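You operate a simulated robot arm through the tools that you are given. There is no shell and no other tool.

The job below is to be done with a simulated robot arm. You get a single attempt, and the scene is never put back.

JOB
Put things in order on the relay end of the short bench. At the end: the orange block stands where the white bottle stood; the teal block stands where the orange block stood; the white fuse from the relay end of the short bench stands on top of the black short can; the white bottle from the relay end of the short bench stands where the white fuse stood; whatever was shut is shut again. Leave all else as you found it, and nothing knocked over.
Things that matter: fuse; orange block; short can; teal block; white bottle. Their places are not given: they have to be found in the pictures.

Only the result counts: the job must be done as asked and must still hold three seconds after the hand-in. Knocking over, shifting, dropping, spilling or breaking anything else fails it.

ROBOT AND FRAMES
A 6-joint arm with a two-finger gripper, fixed in place. Base frame: the origin is at the foot of the arm, x ahead of it, y to its left, z up; the work surface is at about z = 720. Units: mm, rad, N and s.
With the tool pointing down near the work surface it reaches from about 360 to 680 mm from the base axis. Its first joint turns from -1.152 to 1.152 rad. Payload 2.45 kg.
The tool frame sits at the grasp point between the pads (the TCP): z along the fingers, y along the line on which they close. The tips reach 30 mm beyond it. Largest opening 106 mm; the body of the gripper starts 79 mm behind the TCP.
Orientation is told as [roll, pitch, yaw] about the base's x, y, z axes, in that order, counted from this pose: with the fingers straight down and closing along the base's y, the tool's x points along the base's -x, its y along +y and its z along -z.

CONTROLS
- The arm moves only by the tool send_rows. Its argument "series" is a list that holds one entry, the list of rows, each a list of 7 numbers: the shift along the tool's x, y, z in units of 20 mm (1.0 is 20 mm), then the turn, a rotation vector about the tool's x, y, z in units of 5 degrees (1.0 is 5 degrees), then the gripper command, from -1 (fully open) to 1 (shut), values between in proportion. In form: [[[tx, ty, tz, ax, ay, az, gripper], ...]]. A call has 1 to 20 rows; each row shifts and turns the commanded pose from where the row before left it, along the tool's axes as they then stand. A call with a number of a shift or a turn outside -1 to 1 is refused whole. A row lasts 0.2 s, in which the tool goes at most 50 mm and 0.15 rad; a call with a longer step from one row to the next is refused whole, and so is a gripper value outside its range. Where a pose cannot be reached the arm comes as near as it can. A force on the tool above 40 N (or 10 N above the force at the start of the call, whichever is more), or a blocked arm, ends the call early, and 0.2 s more pass. The fingers move at their own pace (about 153 mm/s each) and stop on an object; they squeeze with about 21 N. The grip force told is the motor's: it shows also when the fingers shut on nothing. Time passes only in rows, and 0.2 s behind the last, so rows that do not move let the fingers close. The reply holds the time, the measured pose of the TCP, the force on the tool along the base axes, the opening and the grip force, in the units named above and with some noise, with the torque about the TCP (base axes, N m) and any sound that the robot's microphone picked up.
- Cameras (640 x 400 px; columns grow to the right, rows downward): "scene" is fixed at [62.8, 448.3, 1374.1]; the picture's right is [-0.44, -0.90, 0.00], its down [-0.74, 0.37, -0.57] and it looks along [0.51, -0.25, -0.82] (base axes); focal length 325 px, centre (320, 200). "wrist" rides on the gripper at [76, -2, -106] in the tool frame; the picture's right is [0.02, 1.00, 0.00], its down [-0.78, 0.02, -0.62] and it looks along [-0.62, 0.01, 0.78] (tool axes); focal length 247 px, centre (320, 200).
- get_image(camera): a new picture of that camera. It takes no simulated time.
- probe_pixels(camera, pixels): there is no depth. For up to 12 entries [column, row, z] of the newest picture of that camera ("zoom" is the newest enlarged one), the place [x, y] in the base frame at which the ray of that pixel passes the height z, good to about 2 mm. It takes no simulated time.
- inspect(camera, box): a new picture of the part [left, top, right, bottom] of that camera's present view, enlarged. It takes no simulated time.
- sign_off(): hands the job in; it is judged then, once.

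Open the gripper and draw the arm clear of the work before you hand the job in, unless the task says otherwise.

The tools are called as a command line: name --argument value ..., lists and objects as JSON in quotes. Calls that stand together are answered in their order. send_rows: Moves the arm, as the interface text tells. Its arguments: {"type":"object","properties":{"series":{"type":"array","items":{"type":"array","items":{"type":"array","items":{"type":"number"}}}}},"required":["series"]} The other tools are called the same way: get_image (camera) takes a picture; probe_pixels (camera, pixels) gives the place at which the rays of pixels pass given heights; inspect (camera, box) takes an enlarged picture of a part of a camera's view; sign_off () hands the job in.

At the start:

```text
time: 0.0
tool_pos: [305.7, 23.4, 1006.1]
ee_rot: [0.002, -0.001, 0.001]
force: [0.4, 0.4, 0.8]
ft_torque: [0.0, -0.03, 0.02]
gripper_width: 106.2
gripper_force: 0.0
```

scene: 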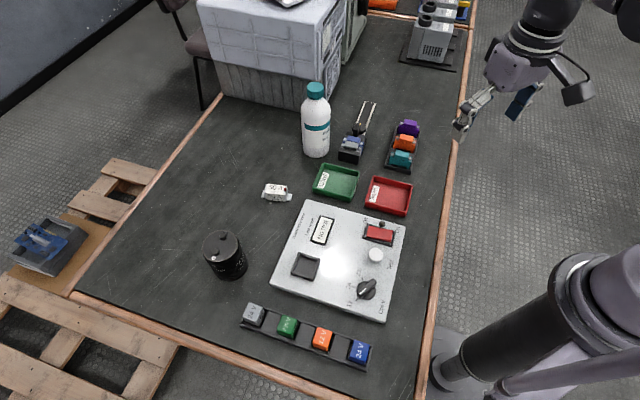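
wrist: 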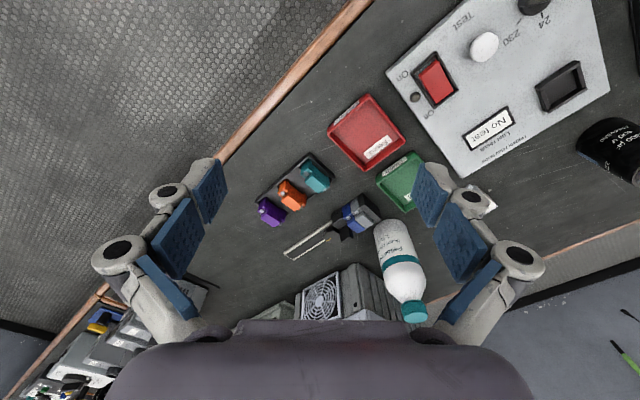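

I start by enlarging the parts of the scene that matter: the bottle (315,120), block rack (403,145), fuse (277,192), black can (225,255).

inspect --camera "scene" --box '[290, 70, 450, 170]'

inspect --camera "scene" --box '[180, 160, 340, 260]'

inspect --camera "scene" --box '[170, 210, 410, 370]'

inspect --camera "wrist" --box '[220, 80, 460, 230]'

```text
4.00 times, centred on (370, 120) of scene
```

zoom: 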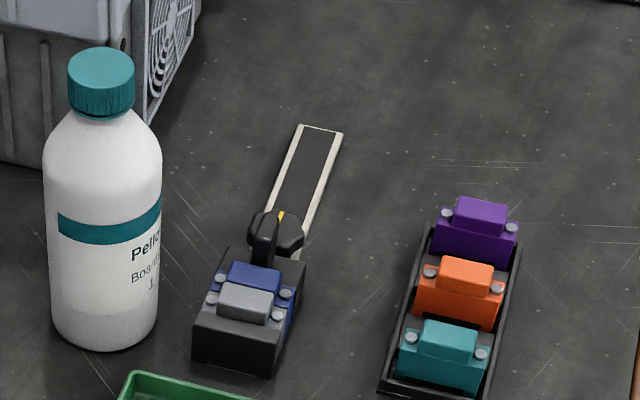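

```text
4.00 times, centred on (260, 210) of scene
```

zoom: 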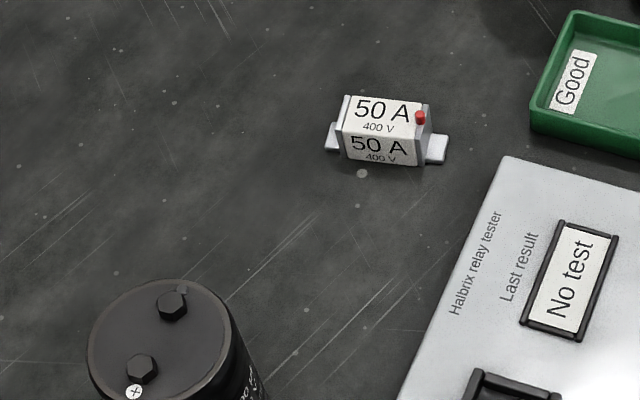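

```text
2.50 times, centred on (290, 290) of scene
```

zoom: 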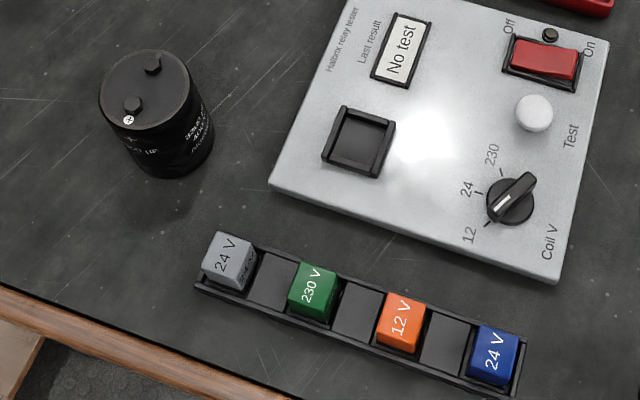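

```text
2.67 times, centred on (340, 155) of wrist
```

zoom: 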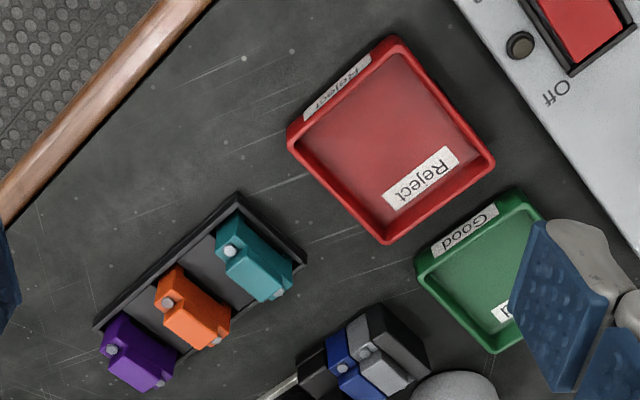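

The bottle base lies around (316,152), the fuse at (277,192), the black can at (225,255) and the block rack at (403,150). I probe these to get base-frame positions.

probe_pixels --camera "scene" --pixels '[[316, 157, 720], [303, 152, 720], [329, 152, 720], [315, 88, 930], [277, 192, 730], [222, 240, 800], [226, 277, 720], [404, 141, 760], [402, 158, 760], [407, 126, 760], [389, 168, 720], [412, 170, 720]]'

inspect --camera "scene" --box '[376, 110, 432, 180]'

inspect --camera "scene" --box '[250, 172, 306, 207]'

inspect --camera "scene" --box '[190, 220, 262, 290]'

inspect --camera "scene" --box '[330, 95, 386, 165]'

```text
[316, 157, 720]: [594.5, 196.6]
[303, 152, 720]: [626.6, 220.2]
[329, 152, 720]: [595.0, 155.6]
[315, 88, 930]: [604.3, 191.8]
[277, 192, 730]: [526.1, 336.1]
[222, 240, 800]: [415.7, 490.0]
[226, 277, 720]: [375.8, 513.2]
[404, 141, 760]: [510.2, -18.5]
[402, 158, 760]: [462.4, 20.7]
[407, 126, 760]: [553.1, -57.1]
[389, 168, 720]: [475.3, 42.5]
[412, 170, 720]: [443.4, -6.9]
```

```text
5.71 times, centred on (404, 145) of scene
```

zoom: 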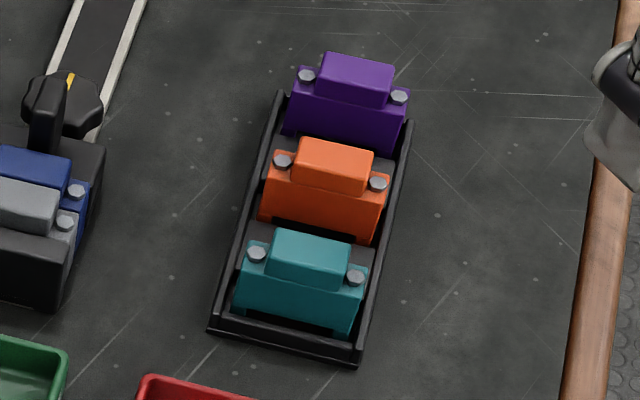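

```text
11.43 times, centred on (278, 190) of scene
```

zoom: 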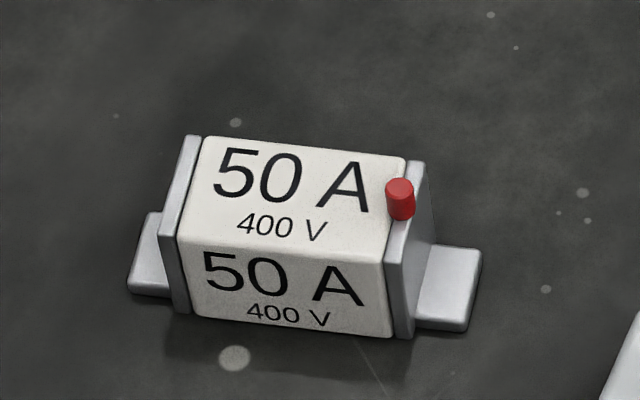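

```text
5.71 times, centred on (226, 255) of scene
```

zoom: 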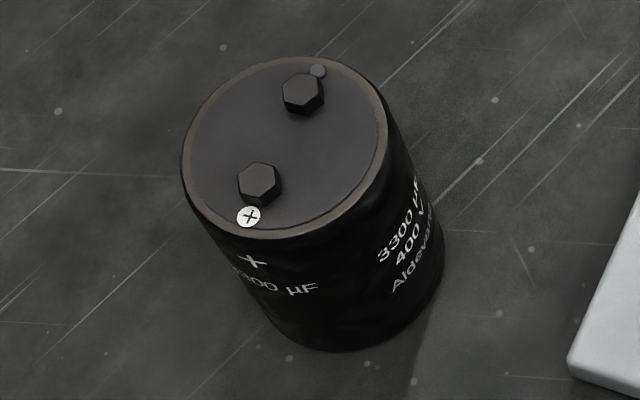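

```text
5.71 times, centred on (358, 130) of scene
```

zoom: 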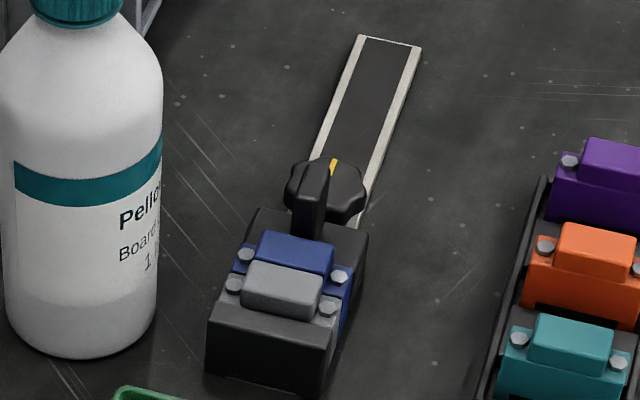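

The terminal blocks are in a black open tray, the fuse lies flat with metal tabs at its ends, and the can has two hex studs on top. I re-zoom on the fuse and probe its outline, to get its size and orientation.

inspect --camera "scene" --box '[250, 172, 306, 207]'

probe_pixels --camera "zoom" --pixels '[[127, 292, 720], [467, 332, 720], [482, 250, 723], [150, 212, 723], [190, 312, 720], [395, 338, 720], [180, 242, 750], [388, 265, 750], [200, 137, 750], [406, 160, 750], [385, 263, 745], [385, 263, 755]]'

```text
11.43 times, centred on (278, 190) of scene
```

zoom: 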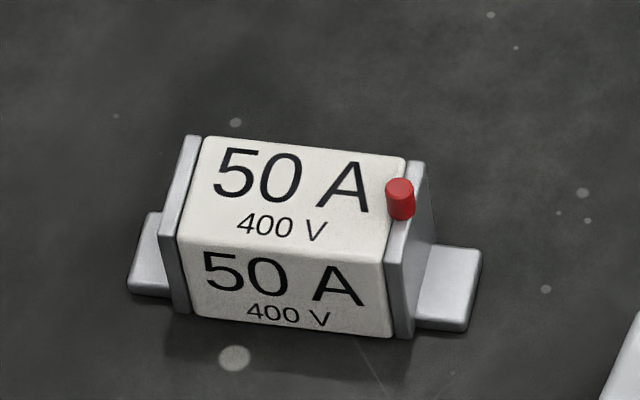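

```text
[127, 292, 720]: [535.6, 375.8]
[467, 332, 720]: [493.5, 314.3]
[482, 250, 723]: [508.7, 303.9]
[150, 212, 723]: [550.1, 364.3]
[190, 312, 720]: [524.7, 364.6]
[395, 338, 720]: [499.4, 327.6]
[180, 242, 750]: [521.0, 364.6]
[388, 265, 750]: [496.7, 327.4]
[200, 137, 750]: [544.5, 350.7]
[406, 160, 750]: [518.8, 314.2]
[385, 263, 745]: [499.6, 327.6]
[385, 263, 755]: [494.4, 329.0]
```

The fuse is about 75 mm long with tabs, 26 wide and 25 high, centre near (522,340). Now I zoom on the can and probe its top rim, studs and bottom at trial heights.

inspect --camera "scene" --box '[190, 220, 270, 290]'

probe_pixels --camera "scene" --pixels '[[213, 245, 800], [236, 242, 800], [226, 230, 800], [219, 260, 800], [204, 246, 800], [213, 245, 790], [236, 242, 790], [226, 230, 790], [219, 260, 790], [235, 279, 720], [245, 263, 720], [222, 275, 720]]'

```text
5.71 times, centred on (230, 255) of scene
```

zoom: 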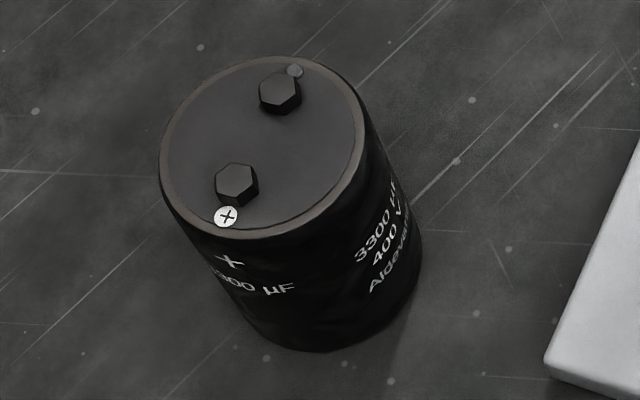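

```text
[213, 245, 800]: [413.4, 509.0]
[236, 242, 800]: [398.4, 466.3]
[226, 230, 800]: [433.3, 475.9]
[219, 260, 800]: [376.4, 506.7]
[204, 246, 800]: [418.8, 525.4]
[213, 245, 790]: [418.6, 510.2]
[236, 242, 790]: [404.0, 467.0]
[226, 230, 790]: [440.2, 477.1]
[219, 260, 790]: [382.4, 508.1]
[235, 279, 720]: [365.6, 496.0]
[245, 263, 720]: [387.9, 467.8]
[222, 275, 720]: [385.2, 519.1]
```

I need a closer look from above, so I move the arm left over the bench at the present height, well above all things, fingers open.

send_rows --series '[[[0, 0.985, 0, 0, 0, 0, -1], [0, 0.985, 0, 0, 0, 0, -1], [0, 0.985, 0, 0, 0, 0, -1], [0, 0.985, 0, 0, 0, 0, -1], [0, 0.985, 0, 0, 0, 0, -1], [0, 0.985, 0, 0, 0, 0, -1], [0, 0.985, 0, 0, 0, 0, -1], [0, 0.985, 0, 0, 0, 0, -1], [0, 0.985, 0, 0, 0, 0, -1], [0, 0.985, 0, 0, 0, 0, -1], [0, 0.985, 0, 0, 0, 0, -1], [0, 0.985, 0, 0, 0, 0, -1], [0, 0.985, 0, 0, 0, 0, -1], [0, 0.985, 0, 0, 0, 0, -1], [0, 0.985, 0, 0, 0, 0, -1], [0, 0.985, 0, 0, 0, 0, -1], [0, 0.985, 0, 0, 0, 0, -1]]]'

```text
time: 3.6
tool_pos: [306.8, 357.9, 1004.4]
ee_rot: [-0.001, -0.001, 0.001]
force: [0.1, 1.3, 0.4]
ft_torque: [-0.03, 0.0, 0.04]
gripper_width: 106.0
gripper_force: 0.0
```

The arm went as commanded, to (306.8,357.9,1004). Now I turn the tool by +30 deg of base yaw and look.

send_rows --series '[[[0, 0, 0, 0, 0, -1, -1], [0, 0, 0, 0, 0, -1, -1], [0, 0, 0, 0, 0, -1, -1], [0, 0, 0, 0, 0, -1, -1], [0, 0, 0, 0, 0, -1, -1], [0, 0, 0, 0, 0, -1, -1]]]'

get_image --camera "wrist"

get_image --camera "scene"

```text
time: 5.0
tool_pos: [305.7, 357.0, 1006.6]
ee_rot: [-0.002, -0.002, 0.526]
force: [-0.7, 0.5, 1.2]
ft_torque: [0.0, -0.02, -0.02]
gripper_width: 106.3
gripper_force: 0.0
```

```text
taken
```

wrist: 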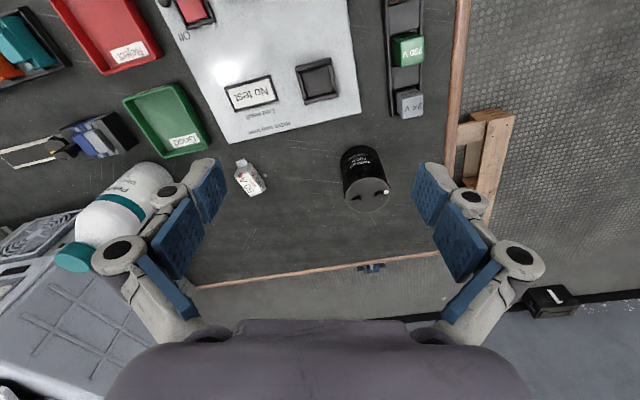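

```text
taken
```

scene: 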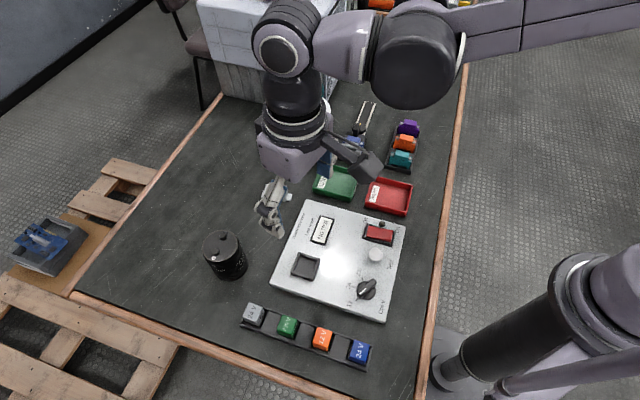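

The turn was the right way; the can is at wrist (365,178), the fuse at (250,177), the bottle at (130,205). I zoom and probe from this second viewpoint.

inspect --camera "wrist" --box '[325, 135, 405, 225]'

inspect --camera "wrist" --box '[225, 150, 281, 205]'

inspect --camera "wrist" --box '[40, 150, 200, 280]'

probe_pixels --camera "wrist" --pixels '[[367, 195, 800], [367, 195, 790], [367, 195, 780], [355, 196, 800], [385, 191, 800], [367, 212, 790], [367, 180, 790], [345, 196, 790], [389, 194, 790], [250, 177, 730], [358, 148, 720], [342, 160, 720]]'

```text
4.44 times, centred on (365, 180) of wrist
```

zoom: 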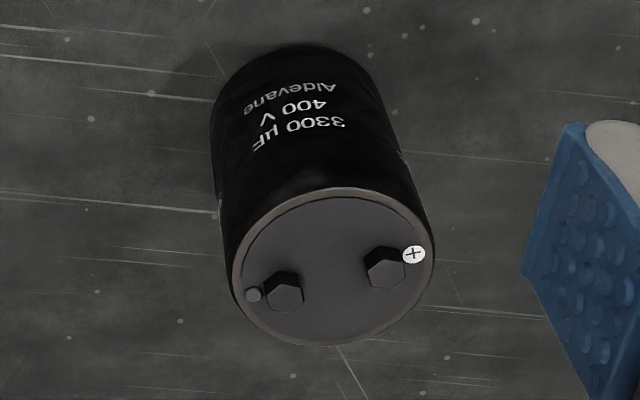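

```text
7.27 times, centred on (253, 178) of wrist
```

zoom: 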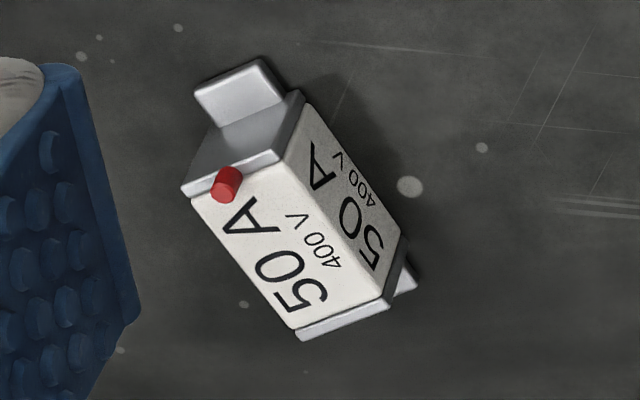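

```text
3.08 times, centred on (120, 215) of wrist
```

zoom: 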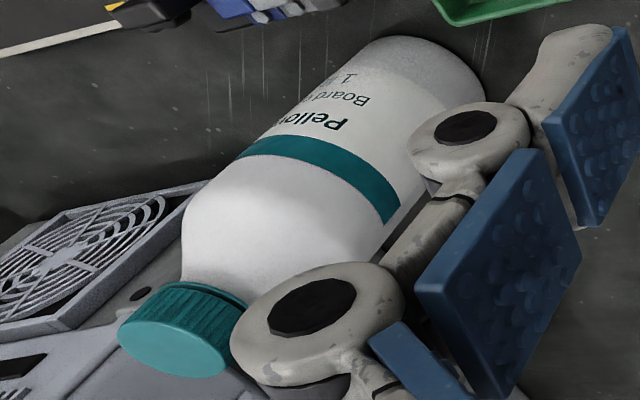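

```text
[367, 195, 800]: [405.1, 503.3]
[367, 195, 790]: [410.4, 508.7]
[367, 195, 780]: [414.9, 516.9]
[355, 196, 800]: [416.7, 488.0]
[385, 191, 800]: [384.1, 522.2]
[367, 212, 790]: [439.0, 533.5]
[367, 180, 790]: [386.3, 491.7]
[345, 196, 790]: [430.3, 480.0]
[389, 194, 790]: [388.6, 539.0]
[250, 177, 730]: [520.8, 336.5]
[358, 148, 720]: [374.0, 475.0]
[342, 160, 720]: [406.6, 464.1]
```

The tab bottoms lie on the bench and the can's "+" mark and dot are visible in both views. I probe them in both cameras at several heights to triangulate the can's top.

probe_pixels --camera "scene" --pixels '[[213.5, 258.0, 780], [213.5, 258.0, 800], [225.6, 232.2, 780], [225.6, 232.2, 800], [215.5, 251.1, 780], [215.5, 251.1, 800], [222.8, 235.7, 780], [222.8, 235.7, 800]]'

probe_pixels --camera "wrist" --pixels '[[385.9, 192.2, 780], [385.9, 192.2, 800], [349.9, 201.2, 780], [349.9, 201.2, 800], [379.6, 196.2, 780], [379.6, 196.2, 800], [356.9, 201.8, 780], [356.9, 201.8, 800]]'

```text
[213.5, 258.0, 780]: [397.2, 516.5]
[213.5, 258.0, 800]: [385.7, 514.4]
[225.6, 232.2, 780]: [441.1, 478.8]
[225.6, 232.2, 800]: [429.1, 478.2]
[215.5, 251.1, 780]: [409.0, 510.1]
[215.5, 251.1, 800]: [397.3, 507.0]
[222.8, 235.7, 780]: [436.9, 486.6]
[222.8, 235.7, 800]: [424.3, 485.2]
```

```text
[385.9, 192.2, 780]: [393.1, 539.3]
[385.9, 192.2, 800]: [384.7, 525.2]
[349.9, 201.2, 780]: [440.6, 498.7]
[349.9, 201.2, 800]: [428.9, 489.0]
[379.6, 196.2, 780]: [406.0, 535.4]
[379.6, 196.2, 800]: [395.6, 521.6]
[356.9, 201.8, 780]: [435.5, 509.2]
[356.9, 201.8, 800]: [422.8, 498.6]
```

Triangulation puts the can's top at about z = 820 with the stud tops near 828, stud centres near (381,503) and (405,483). I now go for a closer look at the fuse, turning the tool so it closes across the fuse's width.

probe_pixels --camera "wrist" --pixels '[[72.3, 262.1, 900], [72.3, 262.1, 920], [72.3, 262.1, 940]]'

probe_pixels --camera "scene" --pixels '[[315, 87, 900], [315, 87, 920], [315, 87, 940]]'

send_rows --series '[[[-0.302, -0.8975, 0.533, 0, 0, 0, -1], [-0.302, -0.8975, 0.533, 0, 0, 0, -1], [-0.302, -0.8975, 0.533, 0, 0, 0, -1], [-0.302, -0.8975, 0.533, 0, 0, 0, -1], [-0.302, -0.8975, 0.533, 0, 0, 0, -1], [-0.302, -0.8975, 0.533, 0, 0, 0, -1], [-0.302, -0.8975, 0.533, 0, 0, 0, -1], [-0.302, -0.8975, 0.533, 0, 0, 0, -1], [-0.302, -0.8975, 0.533, 0, 0, 0, -1], [-0.302, -0.8975, 0.533, 0, 0, 0, -1], [0, 0, 0, 0, 0, -0.85, -1], [0, 0, 0, 0, 0, -0.85, -1], [0, 0, 0, 0, 0, -0.85, -1], [0, 0, 0, 0, 0, -0.85, -1], [0, 0, 0, 0, 0, -0.85, -1], [0, 0, 0, 0, 0, -0.85, -1]]]'

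get_image --camera "wrist"

```text
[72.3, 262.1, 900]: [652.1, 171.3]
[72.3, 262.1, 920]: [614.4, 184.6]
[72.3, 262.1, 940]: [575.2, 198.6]
```

```text
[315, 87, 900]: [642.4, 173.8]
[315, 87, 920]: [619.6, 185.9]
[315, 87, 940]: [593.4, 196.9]
```

```text
time: 8.4
tool_pos: [447.6, 233.1, 899.2]
ee_rot: [-0.002, -0.001, 0.97]
force: [0.3, 0.5, 0.2]
ft_torque: [0.0, 0.01, -0.01]
gripper_width: 106.2
gripper_force: 0.1
```

```text
taken
```

wrist: 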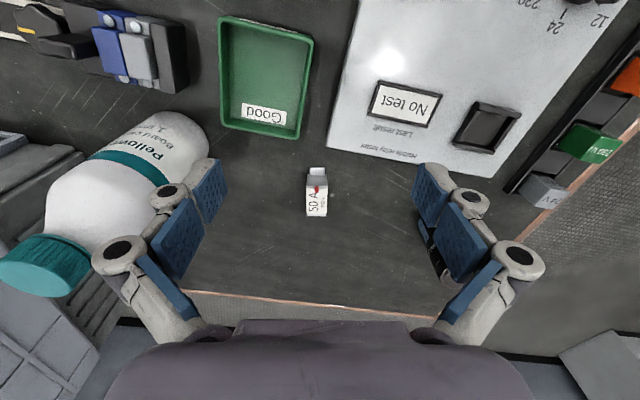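

The cap top comes out near z = 916 at about (622,183). The fuse is now centred at wrist (317,190) and nearly aligned with the tool; I zoom and probe its top corners at z = 745.

inspect --camera "wrist" --box '[285, 155, 349, 225]'

inspect --camera "wrist" --box '[295, 160, 339, 220]'

```text
5.71 times, centred on (317, 190) of wrist
```

zoom: 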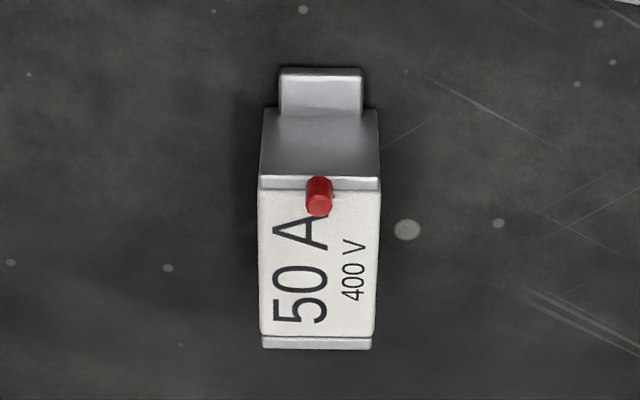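

```text
6.67 times, centred on (317, 190) of wrist
```

zoom: 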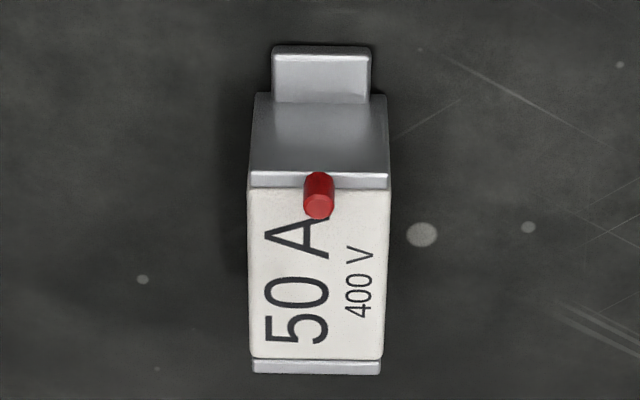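

I probe the fuse's top corners (250,186), (389,188), (253,373), (380,374) and the near-end bottom corners of the plate and tab in this zoom.

probe_pixels --camera "zoom" --pixels '[[250, 180, 745], [389, 182, 745], [253, 373, 745], [380, 374, 745], [250, 180, 750], [389, 182, 750], [253, 373, 750], [380, 374, 750], [256, 95, 720], [384, 95, 720], [273, 48, 722], [370, 50, 722]]'

```text
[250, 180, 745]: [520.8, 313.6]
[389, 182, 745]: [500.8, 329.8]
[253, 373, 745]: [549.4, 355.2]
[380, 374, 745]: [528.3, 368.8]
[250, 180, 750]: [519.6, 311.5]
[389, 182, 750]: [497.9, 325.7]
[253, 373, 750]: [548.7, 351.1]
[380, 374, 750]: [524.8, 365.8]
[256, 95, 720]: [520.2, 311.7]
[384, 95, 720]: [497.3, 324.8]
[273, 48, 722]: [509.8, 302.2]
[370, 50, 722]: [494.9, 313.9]
```

The fuse centre is at about (522.5,339), top near z = 748, axis at 55.6 deg as the tool already stands. I move above it, to z ≈ 824.

send_rows --series '[[[-0.926, -0.014, 0.536, 0, 0, 0, -1], [-0.926, -0.014, 0.536, 0, 0, 0, -1], [-0.926, -0.014, 0.536, 0, 0, 0, -1], [-0.926, -0.014, 0.536, 0, 0, 0, -1], [-0.926, -0.014, 0.536, 0, 0, 0, -1], [-0.926, -0.014, 0.536, 0, 0, 0, -1], [-0.926, -0.014, 0.536, 0, 0, 0, -1]]]'

get_image --camera "wrist"

get_image --camera "scene"

```text
time: 10.0
tool_pos: [523.3, 337.9, 824.3]
ee_rot: [-0.003, 0.0, 0.969]
force: [0.6, -0.1, 0.0]
ft_torque: [-0.03, 0.02, 0.01]
gripper_width: 106.0
gripper_force: 0.1
```

```text
taken
```

wrist: 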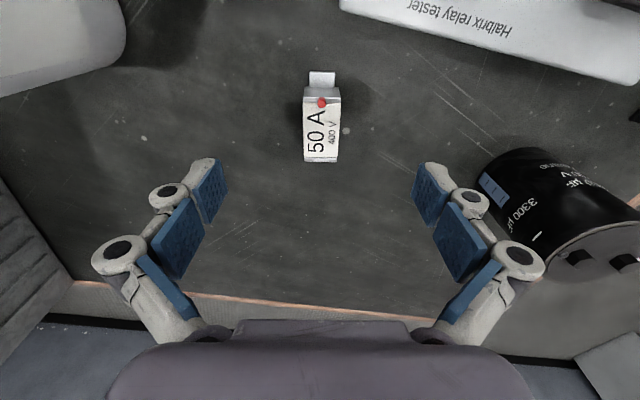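

```text
taken
```

scene: 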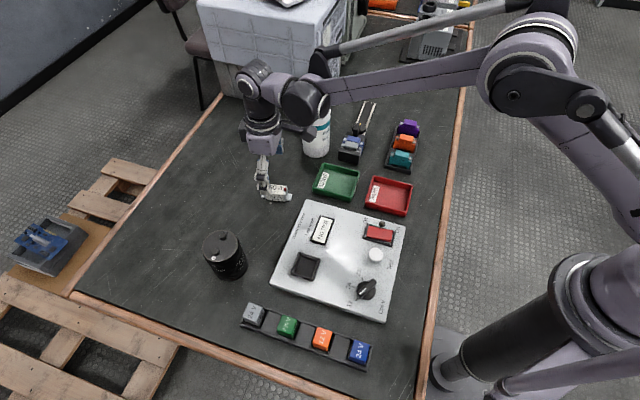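

The fuse sits centred between the open fingers (col 321 between 228 and 412). I descend to TCP z ≈ 754 so the tips stay about 4 mm off the bench.

send_rows --series '[[[0, 0, 0.7, 0, 0, 0, -1], [0, 0, 0.7, 0, 0, 0, -1], [0, 0, 0.7, 0, 0, 0, -1], [0, 0, 0.7, 0, 0, 0, -1], [0, 0, 0.7, 0, 0, 0, -1]]]'

get_image --camera "wrist"

get_image --camera "scene"

```text
time: 11.2
tool_pos: [524.5, 338.6, 754.5]
ee_rot: [-0.002, 0.0, 0.968]
force: [-0.1, 0.8, 0.5]
ft_torque: [-0.01, -0.01, 0.01]
gripper_width: 106.0
gripper_force: 0.1
```

```text
taken
```

wrist: 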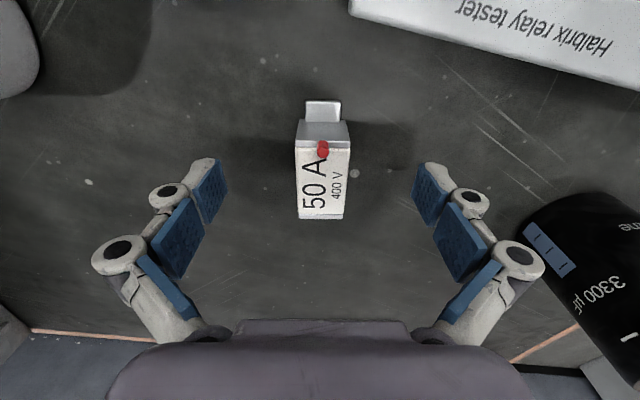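

```text
taken
```

scene: 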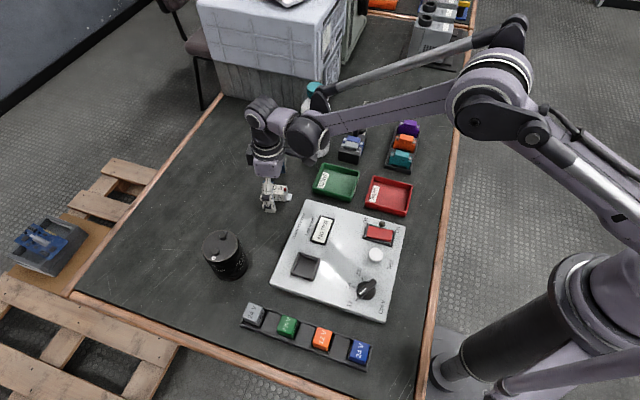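

The fuse lies centred between the pads with nothing touching. I close the fingers.

send_rows --series '[[[0, 0, 0, 0, 0, 0, 1], [0, 0, 0, 0, 0, 0, 1], [0, 0, 0, 0, 0, 0, 1], [0, 0, 0, 0, 0, 0, 1]]]'

get_image --camera "wrist"

```text
time: 12.2
tool_pos: [522.1, 337.7, 755.2]
ee_rot: [-0.002, -0.001, 0.969]
force: [-0.4, 0.8, 5.0]
ft_torque: [0.16, -0.04, -0.05]
gripper_width: 27.4
gripper_force: 21.0
```

```text
taken
```

wrist: 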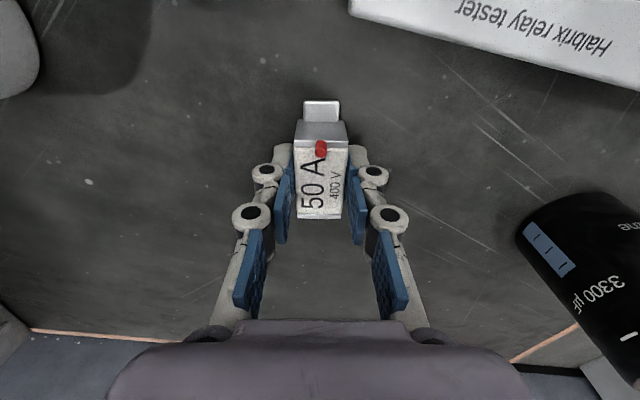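

The fuse is held (27.4 mm, 21 N). I lift it by 140 mm to clear the can.

send_rows --series '[[[0, 0, -0.5, 0, 0, 0, 1], [0, 0, -1, 0, 0, 0, 1], [0, 0, -1, 0, 0, 0, 1], [0, 0, -1, 0, 0, 0, 1], [0, 0, -1, 0, 0, 0, 1], [0, 0, -1, 0, 0, 0, 1], [0, 0, -1, 0, 0, 0, 1], [0, 0, -0.5, 0, 0, 0, 1]]]'

get_image --camera "wrist"

get_image --camera "scene"

```text
time: 14.0
tool_pos: [523.1, 337.8, 895.0]
ee_rot: [-0.002, 0.0, 0.969]
force: [0.5, -0.1, -1.6]
ft_torque: [0.03, 0.04, -0.02]
gripper_width: 27.4
gripper_force: 20.5
```

```text
taken
```

wrist: 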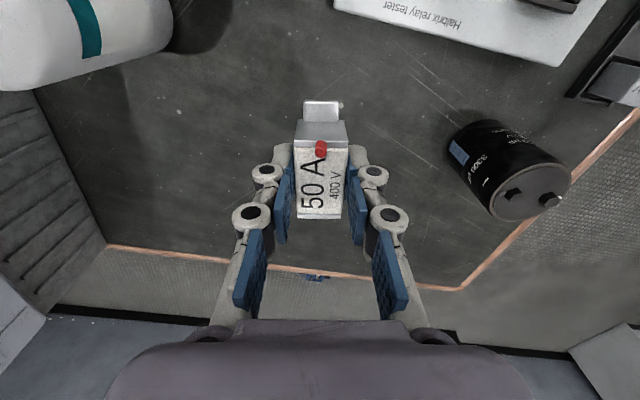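

```text
taken
```

scene: 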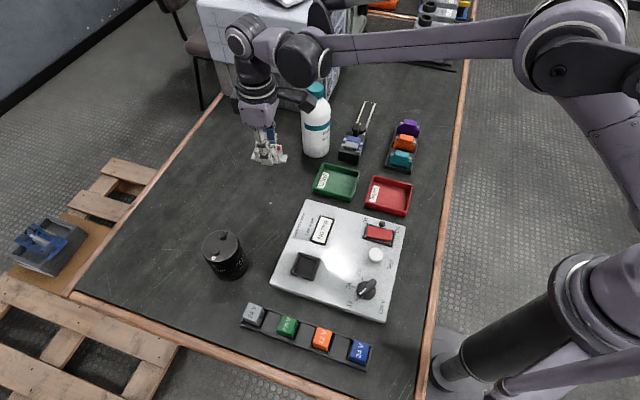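

The fuse is up and the can appears at wrist (515,180) with the studs in view. I zoom on it for a second fix of the studs.

inspect --camera "wrist" --box '[440, 110, 584, 230]'

```text
3.33 times, centred on (512, 170) of wrist
```

zoom: 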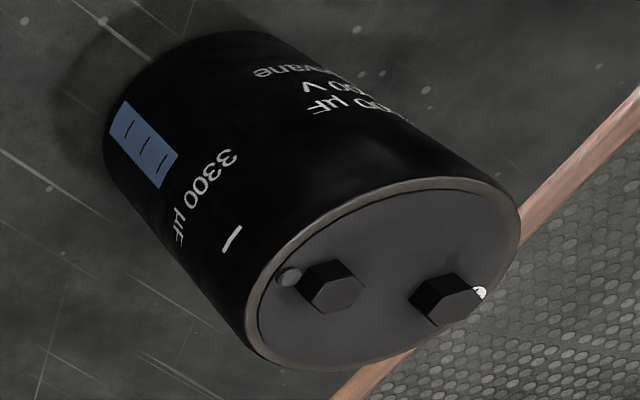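

I probe the stud tops (340,292), (458,303), the dot (289,277), and the rim points in this zoom at z = 820–830.

probe_pixels --camera "zoom" --pixels '[[338, 293, 825], [338, 293, 830], [461, 303, 825], [461, 303, 830], [289, 277, 820], [481, 293, 820], [247, 310, 820], [519, 240, 820], [330, 372, 820], [440, 178, 820], [440, 345, 820], [320, 215, 820]]'

```text
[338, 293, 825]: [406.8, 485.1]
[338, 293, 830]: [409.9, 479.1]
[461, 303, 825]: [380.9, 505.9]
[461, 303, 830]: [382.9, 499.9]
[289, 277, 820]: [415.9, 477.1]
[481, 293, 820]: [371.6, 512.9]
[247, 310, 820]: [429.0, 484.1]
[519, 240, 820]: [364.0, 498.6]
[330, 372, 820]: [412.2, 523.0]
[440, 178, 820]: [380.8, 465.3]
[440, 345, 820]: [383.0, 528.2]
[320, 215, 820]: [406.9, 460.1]
```

Both views agree: studs at about (407,484) and (381,504), can centre (394,494). I carry the fuse over to there at the same height.

send_rows --series '[[[-0.28, 0.985, 0, 0, 0, 0, 1], [-0.28, 0.985, 0, 0, 0, 0, 1], [-0.28, 0.985, 0, 0, 0, 0, 1], [-0.28, 0.985, 0, 0, 0, 0, 1], [-0.28, 0.985, 0, 0, 0, 0, 1], [-0.28, 0.985, 0, 0, 0, 0, 1], [-0.28, 0.985, 0, 0, 0, 0, 1], [-0.28, 0.985, 0, 0, 0, 0, 1], [-0.28, 0.985, 0, 0, 0, 0, 1], [-0.28, 0.985, 0, 0, 0, 0, 1]]]'

get_image --camera "wrist"

```text
time: 16.2
tool_pos: [392.3, 494.9, 895.7]
ee_rot: [-0.001, 0.001, 0.967]
force: [0.1, 0.2, -0.9]
ft_torque: [0.01, 0.02, 0.02]
gripper_width: 27.2
gripper_force: 21.4
```

```text
taken
```

wrist: 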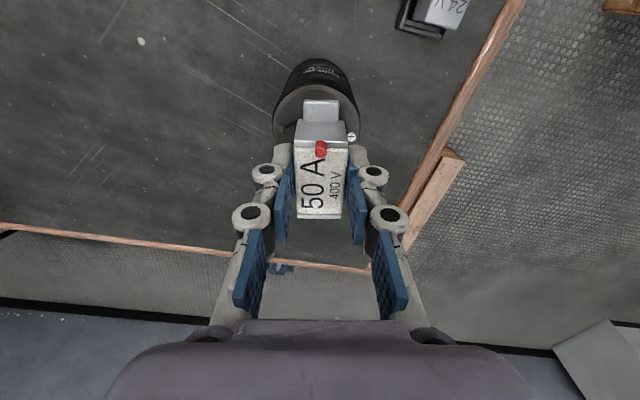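

The fuse is over the can. I now turn it by −94.5 deg of yaw so its length lies along the line of the studs.

send_rows --series '[[[0, 0, 0, 0, 0, 0.9947, 1], [0, 0, 0, 0, 0, 0.9947, 1], [0, 0, 0, 0, 0, 0.9947, 1], [0, 0, 0, 0, 0, 0.9947, 1], [0, 0, 0, 0, 0, 0.9947, 1], [0, 0, 0, 0, 0, 0.9947, 1], [0, 0, 0, 0, 0, 0.9947, 1], [0, 0, 0, 0, 0, 0.9947, 1], [0, 0, 0, 0, 0, 0.9947, 1], [0, 0, 0, 0, 0, 0.9947, 1], [0, 0, 0, 0, 0, 0.9947, 1], [0, 0, 0, 0, 0, 0.9947, 1], [0, 0, 0, 0, 0, 0.9947, 1], [0, 0, 0, 0, 0, 0.9947, 1], [0, 0, 0, 0, 0, 0.9947, 1], [0, 0, 0, 0, 0, 0.9947, 1], [0, 0, 0, 0, 0, 0.9947, 1], [0, 0, 0, 0, 0, 0.9947, 1], [0, 0, 0, 0, 0, 0.9947, 1]]]'

get_image --camera "wrist"

get_image --camera "scene"

```text
time: 20.2
tool_pos: [393.3, 495.6, 892.0]
ee_rot: [-0.001, -0.002, -0.684]
force: [0.3, -0.6, -0.8]
ft_torque: [0.01, -0.01, -0.02]
gripper_width: 27.4
gripper_force: 20.8
```

```text
taken
```

wrist: 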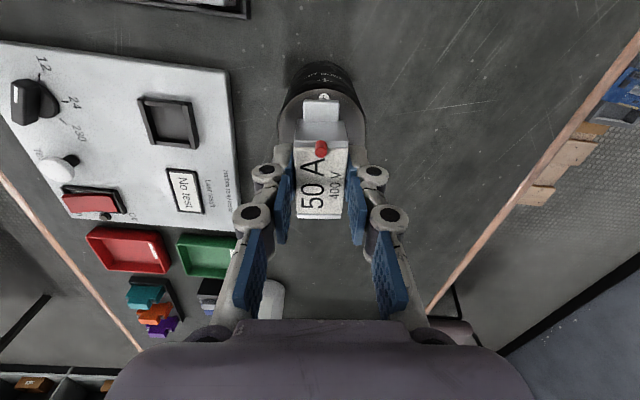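

```text
taken
```

scene: 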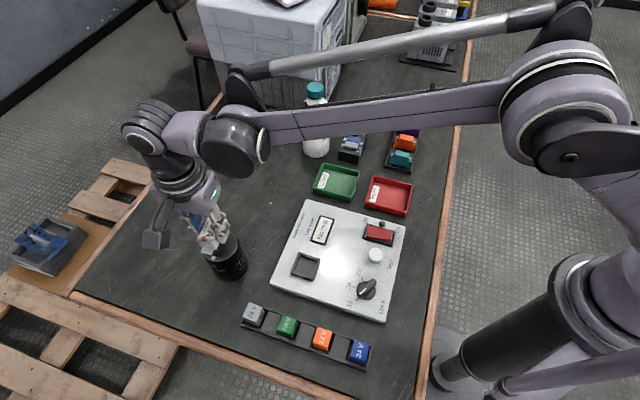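

The yaw is −39.2 deg; the "+" mark shows at (324,97) right behind the near tab, in line with the fuse. I probe it and zoom to check alignment with the studs.

inspect --camera "wrist" --box '[260, 55, 388, 225]'

probe_pixels --camera "wrist" --pixels '[[324, 97, 820], [278, 130, 820], [367, 130, 820], [321, 62, 720]]'

```text
2.35 times, centred on (324, 140) of wrist
```

zoom: 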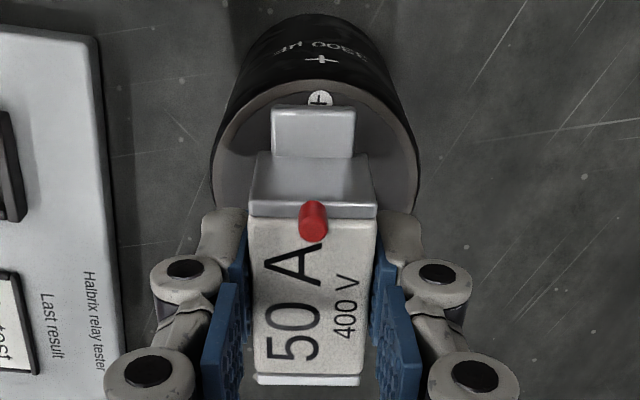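

```text
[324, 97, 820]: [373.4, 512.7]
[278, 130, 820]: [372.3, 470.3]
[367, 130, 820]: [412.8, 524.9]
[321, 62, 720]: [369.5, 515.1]
```

Alignment holds: "+" at (373.4,512.7), can midline within about 1 mm of the TCP. I lower 24 mm to just above expected contact (TCP ≈ 863).

send_rows --series '[[[0, 0, 0.4, 0, 0, 0, 1], [0, 0, 0.4, 0, 0, 0, 1], [0, 0, 0.4, 0, 0, 0, 1], [0, 0, 0, 0, 0, 0, 1]]]'

inspect --camera "scene" --box '[170, 190, 274, 290]'

get_image --camera "wrist"

```text
time: 21.2
tool_pos: [392.7, 495.3, 869.1]
ee_rot: [0.0, -0.003, -0.68]
force: [-0.3, 0.0, -1.2]
ft_torque: [0.0, 0.0, -0.01]
gripper_width: 27.3
gripper_force: 20.2
```

```text
4.00 times, centred on (222, 240) of scene
```

zoom: 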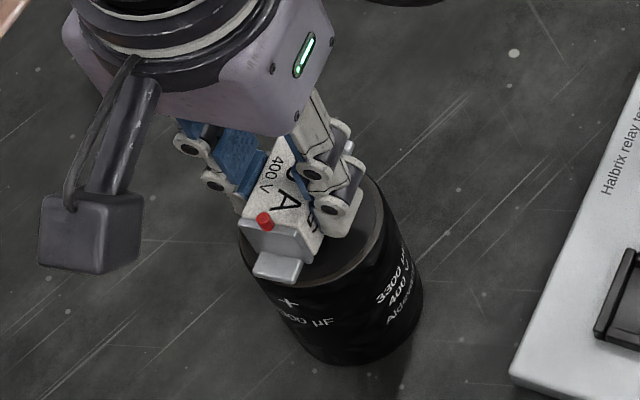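

```text
taken
```

wrist: 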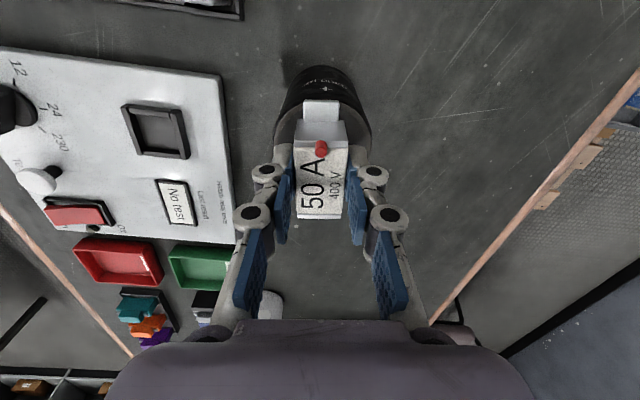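

No contact yet at z = 869 (force about −1 N). I lower in 2 mm steps, watching the force.

send_rows --series '[[[0, 0, 0.1, 0, 0, 0, 1], [0, 0, 0.1, 0, 0, 0, 1], [0, 0, 0, 0, 0, 0, 1]]]'

```text
time: 22.0
tool_pos: [392.0, 494.5, 865.3]
ee_rot: [0.0, -0.002, -0.679]
force: [0.1, -0.3, -1.0]
ft_torque: [-0.01, 0.01, -0.04]
gripper_width: 27.4
gripper_force: 21.1
```

Still free at 865. Two more small steps of 1.2 mm.

send_rows --series '[[[0, 0, 0.06, 0, 0, 0, 1], [0, 0, 0.06, 0, 0, 0, 1], [0, 0, 0, 0, 0, 0, 1]]]'

```text
time: 22.8
tool_pos: [393.8, 495.1, 863.2]
ee_rot: [0.0, -0.003, -0.677]
force: [0.2, 0.4, -1.3]
ft_torque: [-0.01, 0.04, -0.03]
gripper_width: 27.5
gripper_force: 20.5
```

No contact at 863; I go on in the same small steps.

send_rows --series '[[[0, 0, 0.06, 0, 0, 0, 1], [0, 0, 0.06, 0, 0, 0, 1], [0, 0, 0, 0, 0, 0, 1]]]'

```text
time: 23.6
tool_pos: [392.5, 495.9, 862.5]
ee_rot: [0.003, -0.003, -0.68]
force: [2.7, 1.8, 15.4]
ft_torque: [0.06, -0.1, -0.01]
gripper_width: 27.4
gripper_force: 21.6
```

Contact at TCP 862.5 (15 N up), so the fuse rests on the stud tops near z = 828. I ease off 0.8 mm and then open the fingers a little.

send_rows --series '[[[0, 0, -0.04, 0, 0, 0, 1], [0, 0, 0, 0, 0, 0, 1], [0, 0, 0, 0, 0, 0, 0.35], [0, 0, 0, 0, 0, 0, 0.2], [0, 0, 0, 0, 0, 0, 0.2]]]'

get_image --camera "wrist"

inspect --camera "scene" --box '[170, 190, 274, 290]'

```text
time: 24.8
tool_pos: [392.2, 496.0, 862.5]
ee_rot: [0.001, -0.004, -0.678]
force: [0.2, 0.7, 0.4]
ft_torque: [-0.01, 0.02, -0.02]
gripper_width: 42.2
gripper_force: 0.1
```

```text
taken
```

wrist: 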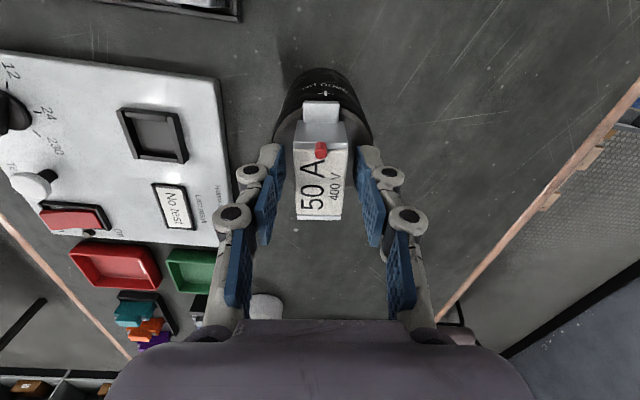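

```text
4.00 times, centred on (222, 240) of scene
```

zoom: 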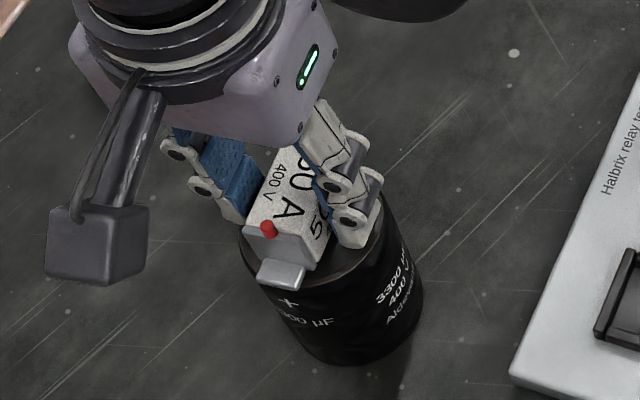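

The fuse stayed put as the fingers opened to 42 mm. I open a bit more and lift straight up.

send_rows --series '[[[0, 0, 0, 0, 0, 0, -0.1], [0, 0, 0, 0, 0, 0, -0.1], [0, 0, -0.3, 0, 0, 0, -0.1], [0, 0, -0.6, 0, 0, 0, -0.1], [0, 0, -1, 0, 0, 0, -0.1], [0, 0, -1, 0, 0, 0, -0.1], [0, 0, -1, 0, 0, 0, -0.1], [0, 0, -1, 0, 0, 0, -1], [0, 0, -1, 0, 0, 0, -1], [0, 0, -1, 0, 0, 0, -1]]]'

get_image --camera "wrist"

inspect --camera "scene" --box '[170, 190, 274, 290]'

```text
time: 27.0
tool_pos: [393.5, 495.1, 1000.3]
ee_rot: [0.0, -0.002, -0.679]
force: [0.1, 0.3, -0.2]
ft_torque: [0.0, 0.01, 0.03]
gripper_width: 106.2
gripper_force: 0.1
```

```text
taken
```

wrist: 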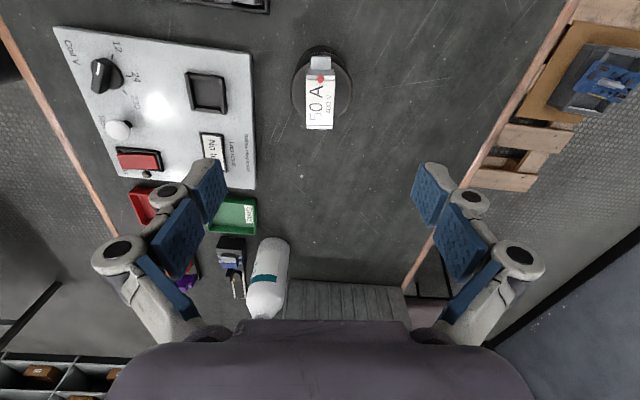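

```text
4.00 times, centred on (222, 240) of scene
```

zoom: 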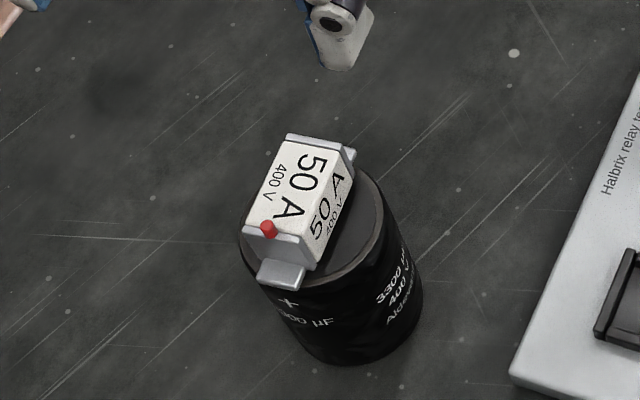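

The fuse stands level on the can. Next the bottle: I probe the cabinet's lower edge and the small clamp unit near it to know what room there is.

get_image --camera "scene"

inspect --camera "scene" --box '[200, 60, 380, 180]'

probe_pixels --camera "scene" --pixels '[[223, 93, 720], [300, 111, 720], [338, 160, 720], [357, 166, 720], [366, 148, 720], [359, 102, 720], [376, 102, 720], [318, 172, 735], [352, 201, 735], [325, 164, 735]]'

```text
taken
```

scene: 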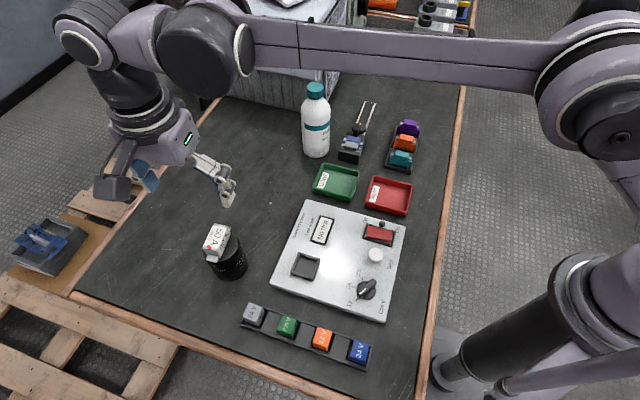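

```text
3.33 times, centred on (290, 120) of scene
```

zoom: 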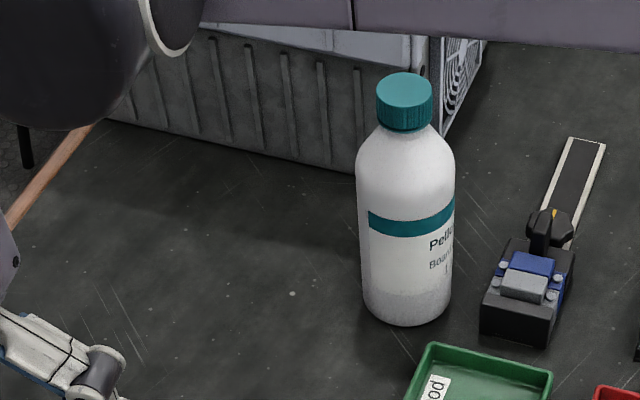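

```text
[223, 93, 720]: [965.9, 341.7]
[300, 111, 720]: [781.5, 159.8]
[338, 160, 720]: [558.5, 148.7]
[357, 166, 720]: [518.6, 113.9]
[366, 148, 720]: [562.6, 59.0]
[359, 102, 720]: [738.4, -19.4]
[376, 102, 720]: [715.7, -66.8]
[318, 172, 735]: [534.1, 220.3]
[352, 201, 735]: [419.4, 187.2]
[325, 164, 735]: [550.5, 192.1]
```

The cabinet is beyond x = 780, so there is room around the bottle (base near (624,182), radius about 36). I move to a spot in front of it to see it with the wrist camera.

send_rows --series '[[[-0.96, -0.6147, 0, 0, 0, 0, -1], [-0.96, -0.6147, 0, 0, 0, 0, -1], [-0.96, -0.6147, 0, 0, 0, 0, -1], [-0.96, -0.6147, 0, 0, 0, 0, -1], [-0.96, -0.6147, 0, 0, 0, 0, -1], [-0.96, -0.6147, 0, 0, 0, 0, -1], [-0.96, -0.6147, 0, 0, 0, 0, -1], [-0.96, -0.6147, 0, 0, 0, 0, -1], [-0.96, -0.6147, 0, 0, 0, 0, -1], [-0.96, -0.6147, 0, 0, 0, 0, -1], [-0.96, -0.6147, 0, 0, 0, 0, -1], [-0.96, -0.6147, 0, 0, 0, 0, -1], [-0.96, -0.6147, 0, 0, 0, 0, -1], [-0.96, -0.6147, 0, 0, 0, 0, -1], [-0.96, -0.6147, 0, 0, 0, 0, -1], [-0.96, -0.6147, 0, 0, 0, 0, -1]]]'

send_rows --series '[[[0, 0, 0.1667, 0, 0, -0.92, -1], [0, 0, 0.1667, 0, 0, -0.92, -1], [0, 0, 0.1667, 0, 0, -0.92, -1], [0, 0, 0.1667, 0, 0, -0.92, -1], [0, 0, 0.1667, 0, 0, -0.92, -1], [0, 0, 0.1667, 0, 0, -0.92, -1], [0, 0, 0.1667, 0, 0, -0.92, -1], [0, 0, 0.1667, 0, 0, -0.92, -1], [0, 0, 0.1667, 0, 0, -0.92, -1], [0, 0, 0.1667, 0, 0, -0.92, -1], [0, 0, 0.1667, 0, 0, -0.92, -1], [0, 0, 0.1667, 0, 0, -0.92, -1]]]'

get_image --camera "wrist"

get_image --camera "scene"

```text
time: 30.4
tool_pos: [508.7, 149.6, 1002.4]
ee_rot: [0.0, -0.002, -0.679]
force: [-0.6, -0.8, -0.8]
ft_torque: [0.01, 0.03, -0.01]
gripper_width: 106.1
gripper_force: 0.1
```

```text
time: 33.0
tool_pos: [508.5, 148.3, 960.6]
ee_rot: [-0.001, -0.001, 0.285]
force: [-0.4, 0.0, -0.5]
ft_torque: [-0.01, -0.01, 0.0]
gripper_width: 106.0
gripper_force: 0.1
```

```text
taken
```

wrist: 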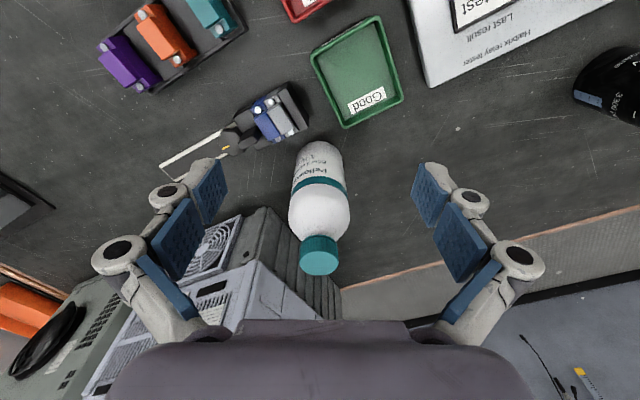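

```text
taken
```

scene: 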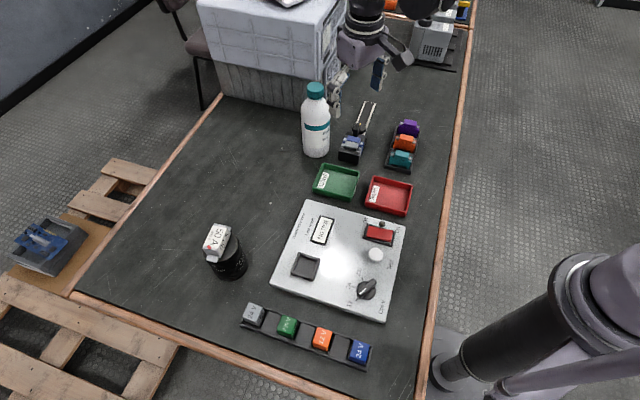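

inspect --camera "wrist" --box '[240, 130, 400, 290]'

inspect --camera "wrist" --box '[80, 0, 320, 170]'

```text
2.50 times, centred on (320, 210) of wrist
```

zoom: 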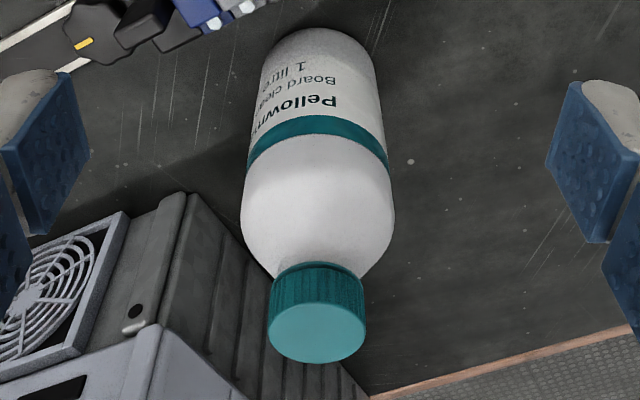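

```text
2.35 times, centred on (200, 85) of wrist
```

zoom: 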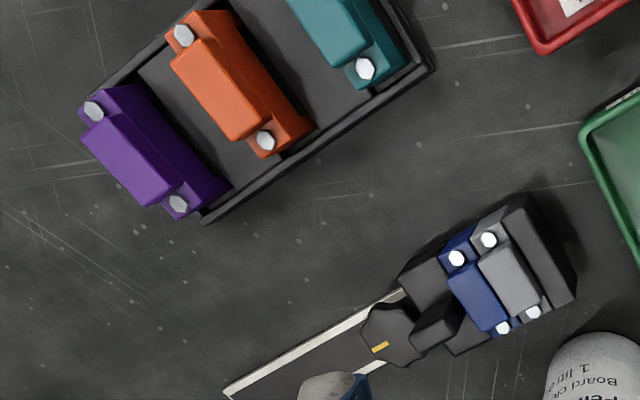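

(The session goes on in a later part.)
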